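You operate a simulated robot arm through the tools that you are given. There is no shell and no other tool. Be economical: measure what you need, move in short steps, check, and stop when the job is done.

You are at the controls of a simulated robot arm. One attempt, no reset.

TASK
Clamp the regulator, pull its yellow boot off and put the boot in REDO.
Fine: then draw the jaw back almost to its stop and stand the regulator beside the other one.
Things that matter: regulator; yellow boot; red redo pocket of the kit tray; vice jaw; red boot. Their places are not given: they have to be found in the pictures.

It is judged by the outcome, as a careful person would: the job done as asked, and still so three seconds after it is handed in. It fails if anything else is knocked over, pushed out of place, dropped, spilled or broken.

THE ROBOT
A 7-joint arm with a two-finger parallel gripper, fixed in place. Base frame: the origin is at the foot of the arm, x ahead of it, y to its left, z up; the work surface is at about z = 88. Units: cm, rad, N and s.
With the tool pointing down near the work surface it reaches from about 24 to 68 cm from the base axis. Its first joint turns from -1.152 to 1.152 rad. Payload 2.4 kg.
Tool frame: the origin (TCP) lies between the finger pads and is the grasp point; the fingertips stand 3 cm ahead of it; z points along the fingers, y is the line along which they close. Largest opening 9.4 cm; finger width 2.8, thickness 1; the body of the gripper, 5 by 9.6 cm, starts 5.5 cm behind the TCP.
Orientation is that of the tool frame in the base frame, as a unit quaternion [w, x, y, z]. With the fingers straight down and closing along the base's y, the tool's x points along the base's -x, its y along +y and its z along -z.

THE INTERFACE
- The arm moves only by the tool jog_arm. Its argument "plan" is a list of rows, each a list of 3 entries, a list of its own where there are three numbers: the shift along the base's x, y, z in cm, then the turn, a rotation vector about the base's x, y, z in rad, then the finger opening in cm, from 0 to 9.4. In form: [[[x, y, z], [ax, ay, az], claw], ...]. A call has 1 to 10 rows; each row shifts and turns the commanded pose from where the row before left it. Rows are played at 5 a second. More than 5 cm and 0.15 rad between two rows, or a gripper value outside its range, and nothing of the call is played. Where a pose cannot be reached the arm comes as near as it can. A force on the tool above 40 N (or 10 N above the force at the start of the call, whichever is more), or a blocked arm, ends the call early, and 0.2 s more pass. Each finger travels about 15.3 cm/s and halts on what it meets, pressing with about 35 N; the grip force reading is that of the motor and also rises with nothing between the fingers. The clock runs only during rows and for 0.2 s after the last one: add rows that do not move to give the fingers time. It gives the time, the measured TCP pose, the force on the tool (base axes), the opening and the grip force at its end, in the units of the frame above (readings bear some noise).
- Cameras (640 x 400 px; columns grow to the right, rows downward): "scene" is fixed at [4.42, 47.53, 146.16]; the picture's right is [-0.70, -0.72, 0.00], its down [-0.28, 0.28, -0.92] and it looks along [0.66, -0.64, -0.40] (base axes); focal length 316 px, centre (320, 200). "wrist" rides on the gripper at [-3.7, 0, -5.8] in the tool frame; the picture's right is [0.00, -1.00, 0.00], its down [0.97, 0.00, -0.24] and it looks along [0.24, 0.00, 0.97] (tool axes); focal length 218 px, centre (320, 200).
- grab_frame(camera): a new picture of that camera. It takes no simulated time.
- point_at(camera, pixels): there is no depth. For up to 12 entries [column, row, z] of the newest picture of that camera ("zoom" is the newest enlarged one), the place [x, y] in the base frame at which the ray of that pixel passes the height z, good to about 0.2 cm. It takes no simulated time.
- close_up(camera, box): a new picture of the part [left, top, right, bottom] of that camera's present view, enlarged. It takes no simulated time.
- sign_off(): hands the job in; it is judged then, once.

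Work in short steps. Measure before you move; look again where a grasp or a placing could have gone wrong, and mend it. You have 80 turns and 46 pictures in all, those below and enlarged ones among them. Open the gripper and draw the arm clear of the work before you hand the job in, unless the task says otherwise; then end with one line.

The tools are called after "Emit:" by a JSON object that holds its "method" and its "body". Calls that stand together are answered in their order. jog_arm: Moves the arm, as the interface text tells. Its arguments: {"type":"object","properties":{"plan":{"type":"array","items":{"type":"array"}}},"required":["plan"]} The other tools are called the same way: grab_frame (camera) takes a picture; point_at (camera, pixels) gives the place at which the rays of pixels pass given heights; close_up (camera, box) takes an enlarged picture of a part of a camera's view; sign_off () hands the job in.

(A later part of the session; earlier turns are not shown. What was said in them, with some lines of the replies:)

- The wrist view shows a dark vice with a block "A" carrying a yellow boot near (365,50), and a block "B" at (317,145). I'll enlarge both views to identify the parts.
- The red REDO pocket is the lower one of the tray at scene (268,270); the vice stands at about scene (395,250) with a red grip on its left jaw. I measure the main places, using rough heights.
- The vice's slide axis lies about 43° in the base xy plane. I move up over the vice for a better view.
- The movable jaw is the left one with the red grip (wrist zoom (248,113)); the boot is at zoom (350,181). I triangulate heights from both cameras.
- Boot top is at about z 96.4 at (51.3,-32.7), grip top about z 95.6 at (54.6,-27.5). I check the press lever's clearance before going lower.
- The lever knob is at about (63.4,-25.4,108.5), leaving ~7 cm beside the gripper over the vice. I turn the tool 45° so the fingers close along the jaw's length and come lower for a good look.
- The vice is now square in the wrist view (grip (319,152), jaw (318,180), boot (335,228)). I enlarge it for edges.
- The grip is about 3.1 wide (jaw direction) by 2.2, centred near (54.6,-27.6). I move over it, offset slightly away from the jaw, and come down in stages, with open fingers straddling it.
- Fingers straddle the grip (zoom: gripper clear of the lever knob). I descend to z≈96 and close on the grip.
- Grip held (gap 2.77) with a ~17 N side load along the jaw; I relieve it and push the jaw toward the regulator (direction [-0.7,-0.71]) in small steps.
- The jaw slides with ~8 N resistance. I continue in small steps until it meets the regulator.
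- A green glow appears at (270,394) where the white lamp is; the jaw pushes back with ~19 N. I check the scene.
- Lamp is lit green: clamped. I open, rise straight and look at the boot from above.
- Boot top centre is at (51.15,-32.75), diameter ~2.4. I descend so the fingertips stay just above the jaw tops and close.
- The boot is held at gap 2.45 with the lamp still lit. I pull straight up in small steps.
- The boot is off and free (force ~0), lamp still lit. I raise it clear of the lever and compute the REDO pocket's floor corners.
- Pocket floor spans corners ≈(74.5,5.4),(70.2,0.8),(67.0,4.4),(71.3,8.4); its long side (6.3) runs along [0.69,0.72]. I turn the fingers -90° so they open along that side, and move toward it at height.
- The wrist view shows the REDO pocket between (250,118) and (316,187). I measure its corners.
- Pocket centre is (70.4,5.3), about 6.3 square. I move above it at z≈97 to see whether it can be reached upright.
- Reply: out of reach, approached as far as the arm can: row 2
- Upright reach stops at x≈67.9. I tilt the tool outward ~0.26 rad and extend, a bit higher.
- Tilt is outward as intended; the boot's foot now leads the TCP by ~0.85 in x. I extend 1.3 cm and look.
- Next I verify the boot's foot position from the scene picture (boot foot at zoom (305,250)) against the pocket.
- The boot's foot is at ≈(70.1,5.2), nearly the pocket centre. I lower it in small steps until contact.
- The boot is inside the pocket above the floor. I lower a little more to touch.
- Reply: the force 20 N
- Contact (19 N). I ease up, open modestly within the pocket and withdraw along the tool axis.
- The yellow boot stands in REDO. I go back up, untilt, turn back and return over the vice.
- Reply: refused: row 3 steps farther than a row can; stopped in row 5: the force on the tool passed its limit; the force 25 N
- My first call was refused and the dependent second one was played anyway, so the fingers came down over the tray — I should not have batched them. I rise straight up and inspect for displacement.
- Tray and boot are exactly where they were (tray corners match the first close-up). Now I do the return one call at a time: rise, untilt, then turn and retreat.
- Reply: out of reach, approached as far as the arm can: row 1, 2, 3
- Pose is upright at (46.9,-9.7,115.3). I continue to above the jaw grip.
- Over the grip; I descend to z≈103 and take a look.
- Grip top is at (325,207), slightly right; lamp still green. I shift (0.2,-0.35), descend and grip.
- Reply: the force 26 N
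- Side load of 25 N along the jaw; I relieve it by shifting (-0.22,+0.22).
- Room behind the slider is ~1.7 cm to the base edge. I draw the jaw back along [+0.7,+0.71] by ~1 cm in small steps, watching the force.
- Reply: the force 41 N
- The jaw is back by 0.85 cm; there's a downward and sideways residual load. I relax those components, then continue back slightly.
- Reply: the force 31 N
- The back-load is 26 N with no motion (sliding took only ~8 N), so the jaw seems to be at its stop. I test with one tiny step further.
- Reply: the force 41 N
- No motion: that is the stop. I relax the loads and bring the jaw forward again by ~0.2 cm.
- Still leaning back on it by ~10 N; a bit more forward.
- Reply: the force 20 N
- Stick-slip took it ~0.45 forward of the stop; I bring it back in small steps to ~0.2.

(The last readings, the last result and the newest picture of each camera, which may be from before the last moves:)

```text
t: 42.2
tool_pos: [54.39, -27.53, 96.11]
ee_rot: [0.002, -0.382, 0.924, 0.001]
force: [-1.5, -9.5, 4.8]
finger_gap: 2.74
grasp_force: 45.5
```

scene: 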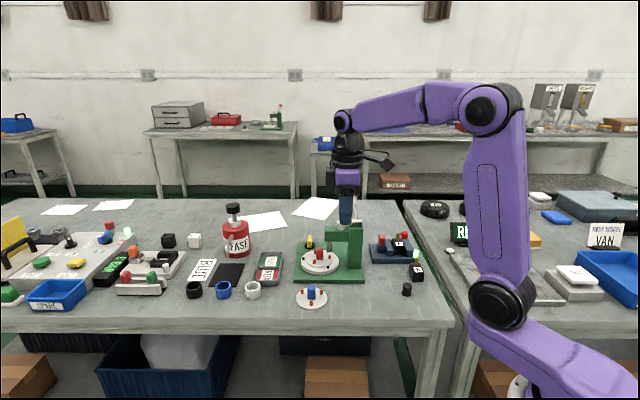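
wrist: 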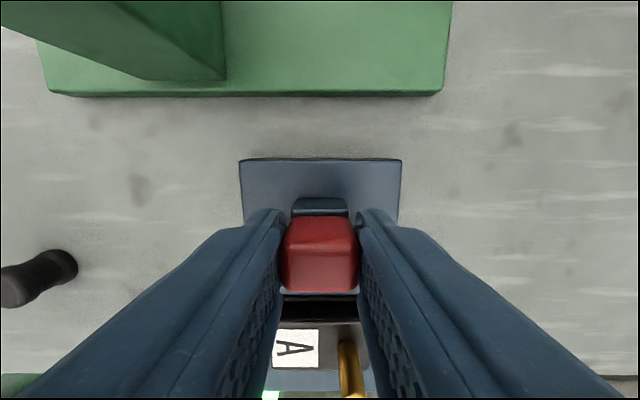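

Emit:
{"method": "jog_arm", "body": {"plan": [[[0.08, 0.08, 0], [0, 0, 0], 2], [[0.05, 0.05, 0], [0, 0, 0], 2], [[0, 0, 0], [0, 0, 0], 2]]}}

```text
t: 43.0
tool_pos: [54.68, -27.31, 96.08]
ee_rot: [0.004, -0.382, 0.924, 0.001]
force: [5.7, -12.7, 5.0]
finger_gap: 2.75
grasp_force: 45.3
```

Position noise is ~0.1, so I take another still reading.

Emit:
{"method": "jog_arm", "body": {"plan": [[[0, 0, 0], [0, 0, 0], 2]]}}

Emit:
{"method": "jog_arm", "body": {"plan": [[[0, 0, 0], [0, 0, 0], 2]]}}

Emit:
{"method": "jog_arm", "body": {"plan": [[[0, 0, 0], [0, 0, 0], 2]]}}

Emit:
{"method": "close_up", "body": {"camera": "scene", "box": [365, 215, 429, 265]}}

```text
t: 43.5
tool_pos: [54.7, -27.25, 96.08]
ee_rot: [0.003, -0.383, 0.924, 0.001]
force: [10.6, -12.5, 4.8]
finger_gap: 2.77
grasp_force: 44.3
```

```text
t: 43.9
tool_pos: [54.68, -27.26, 96.28]
ee_rot: [0.003, -0.382, 0.924, 0.001]
force: [12.8, -12.0, 5.6]
finger_gap: 2.78
grasp_force: 45.8
```

```text
t: 44.2
tool_pos: [54.68, -27.35, 96.07]
ee_rot: [0.003, -0.382, 0.924, 0.001]
force: [11.1, -9.3, 6.3]
finger_gap: 2.79
grasp_force: 45.5
```

```text
8.00 times, centred on (397, 240) of scene
```

zoom: 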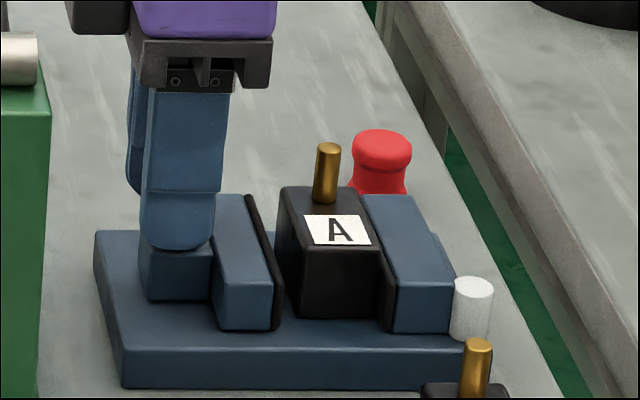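

Compared with the stop picture the jaw stands ~4 px (≈0.15 cm) short of the stop of ~0.87 travel: drawn back almost to it, with no load. I release and rise, then view the regulator from above.

Emit:
{"method": "jog_arm", "body": {"plan": [[[0, 0, 0], [0, 0, 0], 6], [[0, 0, 0], [0, 0, 0], 6], [[0, 0, 3], [0, 0, 0], 6], [[0, 0, 4], [0, 0, 0], 6], [[-1.5, -1.5, 1], [0, 0, 0], 8], [[-1.5, -1.5, 0], [0, 0, 0], 8], [[0, 0, 0], [0, 0, 0], 8]]}}

Emit:
{"method": "close_up", "body": {"camera": "wrist", "box": [140, 80, 440, 280]}}

```text
t: 45.9
tool_pos: [51.57, -30.46, 104.12]
ee_rot: [0.001, -0.382, 0.924, 0.004]
force: [0.7, 0.0, 0.4]
finger_gap: 8.01
grasp_force: 0.1
```

```text
2.00 times, centred on (290, 180) of wrist
```

zoom: 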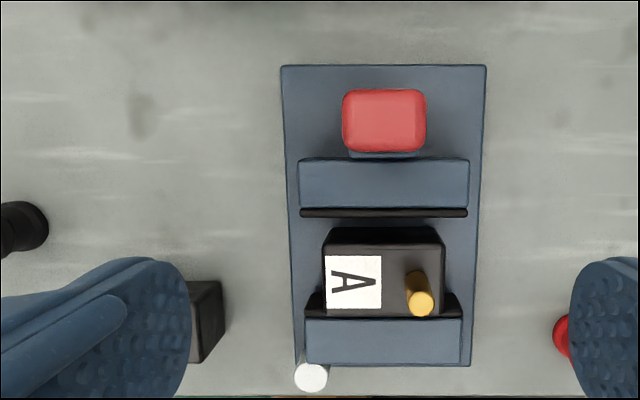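

I measure the regulator's top face (zoom x 324–445, y 246–317) and the jaw edges.

Emit:
{"method": "point_at", "body": {"camera": "zoom", "pixels": [[324, 282, 93.7], [445, 282, 93.7], [385, 246, 93.7], [385, 316, 93.7], [385, 217, 93.7], [385, 319, 93.7], [421, 305, 96], [385, 281, 93.7], [225, 320, 91], [200, 282, 91]]}}

```text
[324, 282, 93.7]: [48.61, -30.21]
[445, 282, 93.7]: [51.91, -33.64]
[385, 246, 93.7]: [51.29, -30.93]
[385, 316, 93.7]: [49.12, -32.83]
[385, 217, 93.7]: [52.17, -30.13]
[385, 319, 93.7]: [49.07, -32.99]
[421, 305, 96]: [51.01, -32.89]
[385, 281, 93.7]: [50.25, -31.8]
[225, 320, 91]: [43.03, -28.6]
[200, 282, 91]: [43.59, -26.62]
```

Regulator is ~4.8×2.8, centre (50.25,-31.9). I go to (50.45,-31.68), i.e. offset 0.27 off the fixed jaw, opening 7, and descend to just above to verify.

Emit:
{"method": "jog_arm", "body": {"plan": [[[-0.56, -0.61, -1], [0, 0, 0], 7.4], [[-0.56, -0.61, -2], [0, 0, 0], 7.2], [[0, 0, -2], [0, 0, 0], 7.2], [[0, 0, 0], [0, 0, 0], 7.2], [[0, 0, 0], [0, 0, 0], 7.2]]}}

Emit:
{"method": "grab_frame", "body": {"camera": "wrist"}}

```text
t: 47.0
tool_pos: [50.27, -31.65, 99.09]
ee_rot: [0.002, -0.383, 0.924, 0.003]
force: [-0.3, -0.2, 0.0]
finger_gap: 7.21
grasp_force: 0.2
```

```text
8 pictures are left
```

wrist: 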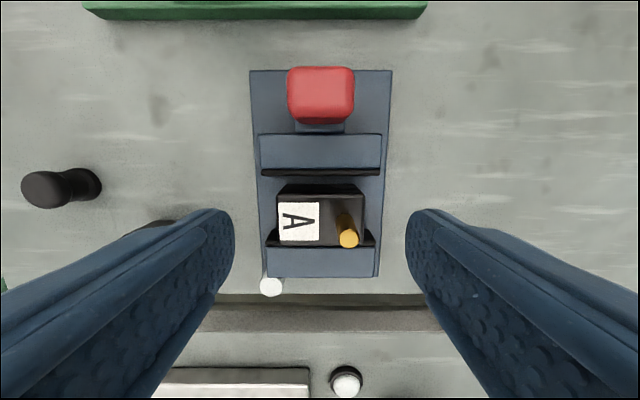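

Emit:
{"method": "point_at", "body": {"camera": "wrist", "pixels": [[320, 222, 93.7], [320, 176, 93.7], [320, 247, 93.7], [277, 222, 93.7], [364, 222, 93.7], [320, 197, 93.7]]}}

```text
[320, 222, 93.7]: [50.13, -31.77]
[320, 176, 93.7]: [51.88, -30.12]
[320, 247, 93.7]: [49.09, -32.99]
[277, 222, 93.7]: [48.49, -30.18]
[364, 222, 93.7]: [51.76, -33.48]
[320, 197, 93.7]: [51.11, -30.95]
```

Finger band lies 0.4 cm clear of the fixed pad and 0.8 of the moving one; lengthwise centring is exact. I descend to z≈94.1 and close.

Emit:
{"method": "jog_arm", "body": {"plan": [[[0, 0, -2], [0, 0, 0], 7.2], [[0, 0, -1.5], [0, 0, 0], 7.2], [[0, 0, -1.4], [0, 0, 0], 7.2], [[0, 0, 0], [0, 0, 0], 7], [[0, 0, 0], [0, 0, 0], 5.5], [[0, 0, 0], [0, 0, 0], 4], [[0, 0, 0], [0, 0, 0], 4], [[0, 0, 0], [0, 0, 0], 4]]}}

```text
t: 48.9
tool_pos: [50.35, -31.58, 94.22]
ee_rot: [0.002, -0.383, 0.924, 0.003]
force: [-0.1, 0.0, -0.5]
finger_gap: 4.93
grasp_force: 34.9
```

Regulator is held (gap 4.93, 35 N). I lift it straight up.

Emit:
{"method": "jog_arm", "body": {"plan": [[[0, 0, 0.5], [0, 0, 0], 4], [[0, 0, 1], [0, 0, 0], 4], [[0, 0, 2], [0, 0, 0], 4], [[0, 0, 4], [0, 0, 0], 4], [[0, 0, 1], [0, 0, 0], 4], [[0, 0, 0], [0, 0, 0], 4]]}}

Emit:
{"method": "close_up", "body": {"camera": "scene", "box": [345, 200, 445, 310]}}

```text
t: 50.2
tool_pos: [50.57, -31.52, 102.87]
ee_rot: [0.002, -0.383, 0.924, 0.003]
force: [0.2, 0.4, -1.2]
finger_gap: 4.89
grasp_force: 35.7
```

```text
3.64 times, centred on (395, 255) of scene
```

zoom: 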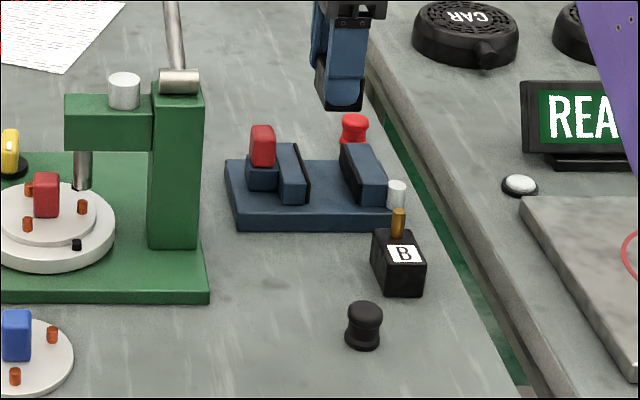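

A is held and clear. I measure B's front foot corners and the black boot from this picture.

Emit:
{"method": "point_at", "body": {"camera": "zoom", "pixels": [[384, 296, 88], [423, 295, 88], [384, 264, 91.7], [425, 263, 91.7], [372, 229, 91.7], [413, 230, 91.7], [363, 342, 88], [225, 215, 88], [237, 230, 88], [398, 210, 94]]}}

```text
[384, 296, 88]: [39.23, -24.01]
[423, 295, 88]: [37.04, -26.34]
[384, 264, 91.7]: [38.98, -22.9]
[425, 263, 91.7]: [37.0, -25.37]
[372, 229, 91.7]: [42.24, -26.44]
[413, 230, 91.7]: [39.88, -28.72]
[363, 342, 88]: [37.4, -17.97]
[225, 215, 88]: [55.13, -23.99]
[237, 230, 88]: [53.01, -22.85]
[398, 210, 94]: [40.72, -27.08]
```

B's near-side edge gives a free standing spot for A at gripper position ≈(42.8,-23.55), ~1 cm beside B and parallel to it. I carry A there at height.

Emit:
{"method": "jog_arm", "body": {"plan": [[[-1.93, 2, 0], [0, 0, 0], 4], [[-1.93, 2, 0], [0, 0, 0], 4], [[-1.93, 2, 0], [0, 0, 0], 4], [[-1.93, 2, 0], [0, 0, 0], 4], [[0, 0, -3], [0, 0, 0], 4], [[0, 0, -2.5], [0, 0, 0], 4], [[0, 0, -2], [0, 0, 0], 4], [[0, 0, 0], [0, 0, 0], 4]]}}

Emit:
{"method": "close_up", "body": {"camera": "scene", "box": [365, 230, 445, 300]}}

```text
t: 52.0
tool_pos: [42.69, -24.06, 95.33]
ee_rot: [0.004, -0.382, 0.924, 0.001]
force: [-1.9, 6.9, 28.7]
finger_gap: 4.91
grasp_force: 35.4
```

```text
5.71 times, centred on (405, 265) of scene
```

zoom: 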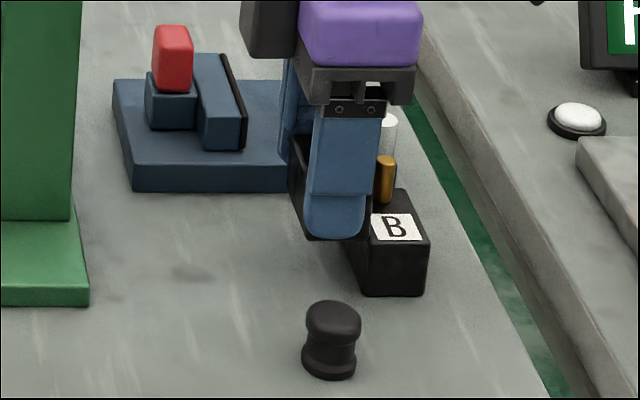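

There is a 29 N upward contact at z 95.3 — A's foot seems to catch B's top edge. I raise at once and look.

Emit:
{"method": "jog_arm", "body": {"plan": [[[0, 0, 1], [0, 0, 0], 4], [[0, 0, 2], [0, 0, 0], 4], [[0, 0, 0], [0, 0, 0], 4]]}}

Emit:
{"method": "close_up", "body": {"camera": "scene", "box": [365, 230, 445, 300]}}

```text
t: 52.9
tool_pos: [42.79, -23.68, 98.22]
ee_rot: [0.002, -0.382, 0.924, 0.002]
force: [-0.2, 0.0, -0.2]
finger_gap: 4.94
grasp_force: 35.5
```

```text
5.71 times, centred on (405, 265) of scene
```

zoom: 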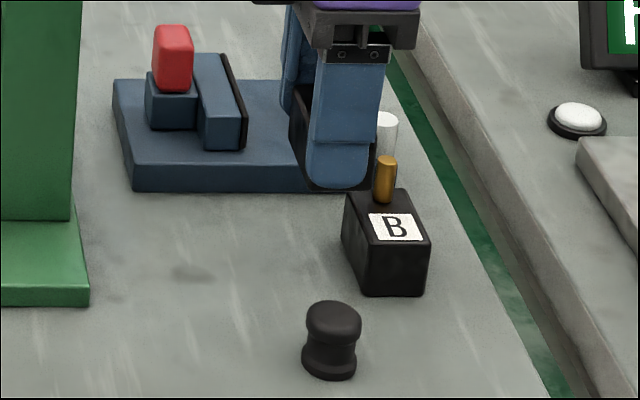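

B has not moved. I measure B's left side and A's lower right corner to find the true overlap.

Emit:
{"method": "point_at", "body": {"camera": "zoom", "pixels": [[362, 294, 88], [343, 238, 88], [428, 292, 88], [345, 196, 91.5], [369, 246, 91.5], [376, 184, 93.8], [312, 190, 93.8], [376, 184, 94.2], [312, 190, 94.2]]}}

```text
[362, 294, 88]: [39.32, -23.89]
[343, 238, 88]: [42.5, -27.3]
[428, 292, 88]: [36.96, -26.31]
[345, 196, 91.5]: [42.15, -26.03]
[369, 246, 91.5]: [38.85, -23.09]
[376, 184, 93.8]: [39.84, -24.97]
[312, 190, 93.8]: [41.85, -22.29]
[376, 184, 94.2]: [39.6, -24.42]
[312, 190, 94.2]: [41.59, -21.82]
```

A's near face is at s≈10.6 versus B's 10.85, so it overlapped. I shift A by (0.8,1.5) away from B (gap ≈1.3 cm) and come down carefully.

Emit:
{"method": "jog_arm", "body": {"plan": [[[0.4, 0.75, 0], [0, 0, 0], 4], [[0.4, 0.75, 0], [0, 0, 0], 4], [[0, 0, -2], [0, 0, 0], 4], [[0, 0, -1], [0, 0, 0], 4], [[0, 0, -1], [0, 0, 0], 4], [[0, 0, 0], [0, 0, 0], 4]]}}

Emit:
{"method": "close_up", "body": {"camera": "scene", "box": [365, 230, 445, 300]}}

```text
t: 54.2
tool_pos: [43.42, -22.27, 94.12]
ee_rot: [0.003, -0.383, 0.924, 0.003]
force: [1.1, -0.7, 0.0]
finger_gap: 4.91
grasp_force: 35.4
```

```text
5.71 times, centred on (405, 265) of scene
```

zoom: 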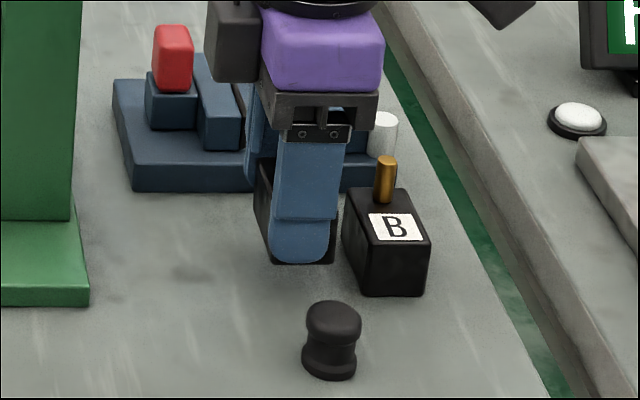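

No contact now at z 94.1 and A hangs clear to the left of B. I lower in fine steps until it touches the bench.

Emit:
{"method": "jog_arm", "body": {"plan": [[[0, 0, -0.5], [0, 0, 0], 4], [[0, 0, -0.4], [0, 0, 0], 4], [[0, 0, -0.3], [0, 0, 0], 4], [[0, 0, -0.2], [0, 0, 0], 4], [[0, 0, 0], [0, 0, 0], 4]]}}

```text
t: 55.5
tool_pos: [43.39, -22.19, 92.94]
ee_rot: [0.002, -0.382, 0.924, 0.003]
force: [-0.1, 0.4, -1.5]
finger_gap: 4.92
grasp_force: 34.9
```

Emit:
{"method": "jog_arm", "body": {"plan": [[[0, 0, -0.2], [0, 0, 0], 4], [[0, 0, -0.2], [0, 0, 0], 4], [[0, 0, -0.15], [0, 0, 0], 4], [[0, 0, 0], [0, 0, 0], 4]]}}

```text
t: 56.5
tool_pos: [43.56, -22.16, 92.34]
ee_rot: [0.002, -0.383, 0.924, 0.003]
force: [0.7, 0.4, -1.1]
finger_gap: 4.89
grasp_force: 35.8
```

Still no contact; I go on in fine steps.

Emit:
{"method": "jog_arm", "body": {"plan": [[[0, 0, -0.15], [0, 0, 0], 4], [[0, 0, -0.15], [0, 0, 0], 4], [[0, 0, -0.15], [0, 0, 0], 4], [[0, 0, 0], [0, 0, 0], 4]]}}

```text
t: 57.5
tool_pos: [43.57, -22.18, 92.06]
ee_rot: [0.001, -0.383, 0.924, 0.001]
force: [-7.8, 3.1, 30.3]
finger_gap: 4.93
grasp_force: 35.2
```

Contact with the bench (30 N) at z≈92.1. I ease the load, open and rise straight.

Emit:
{"method": "jog_arm", "body": {"plan": [[[0, 0, 0.2], [0, 0, 0], 4], [[0, 0, 0.12], [0, 0, 0], 4], [[0, 0, 0], [0, 0, 0], 5.4], [[0, 0, 0], [0, 0, 0], 6.6], [[0, 0, 0], [0, 0, 0], 6.6], [[0, 0, 2], [0, 0, 0], 6.6], [[0, 0, 4], [0, 0, 0], 6.6], [[0, 0, 4.5], [0, 0, 0], 6.6], [[0, 0, 4.5], [0, 0, 0], 6.6], [[0, 0, 0], [0, 0, 0], 6.6]]}}

Emit:
{"method": "close_up", "body": {"camera": "scene", "box": [345, 210, 445, 300]}}

```text
t: 59.6
tool_pos: [43.54, -22.23, 107.18]
ee_rot: [0.002, -0.383, 0.924, 0.002]
force: [0.2, 0.1, -0.2]
finger_gap: 6.6
grasp_force: 0.1
```

```text
4.44 times, centred on (395, 255) of scene
```

zoom: 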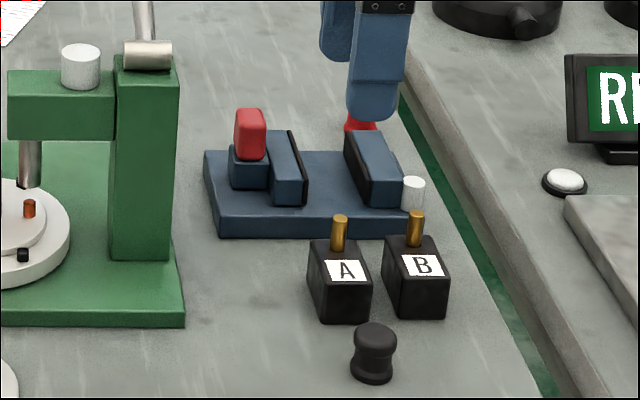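

A stands upright beside B, jaw drawn back, nothing disturbed. I move the arm up and away and take a last look.

Emit:
{"method": "jog_arm", "body": {"plan": [[[-1, 0, 4], [0, 0, 0], 6.6], [[-2, 1, 3.5], [0, 0, 0], 6.6], [[-2, 1, 2], [0, 0, 0], 6.6], [[0, 0, 0], [0, 0, 0], 6.6]]}}

Emit:
{"method": "grab_frame", "body": {"camera": "scene"}}

```text
t: 60.6
tool_pos: [38.81, -20.15, 116.68]
ee_rot: [0.002, -0.383, 0.924, 0.003]
force: [0.8, -0.2, 0.8]
finger_gap: 6.59
grasp_force: 0.0
```

```text
2 pictures are left
```

scene: 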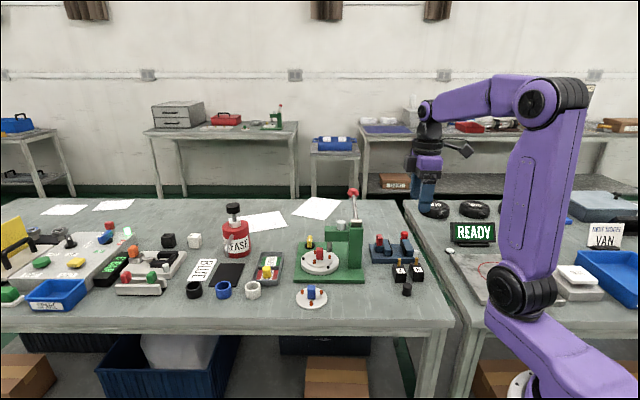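

Everything is in place: the boot is in REDO, A stands beside B, the jaw is near its stop and the arm is clear. I hand in.

Emit:
{"method": "sign_off", "body": {}}

```text
The job is handed in.
```

The yellow boot is standing in REDO, the jaw is drawn back to about 0.15 cm short of its stop, and regulator A stands upright beside B; two accidental touches (fingers on the tray, A on B's top edge) moved nothing that I could see.
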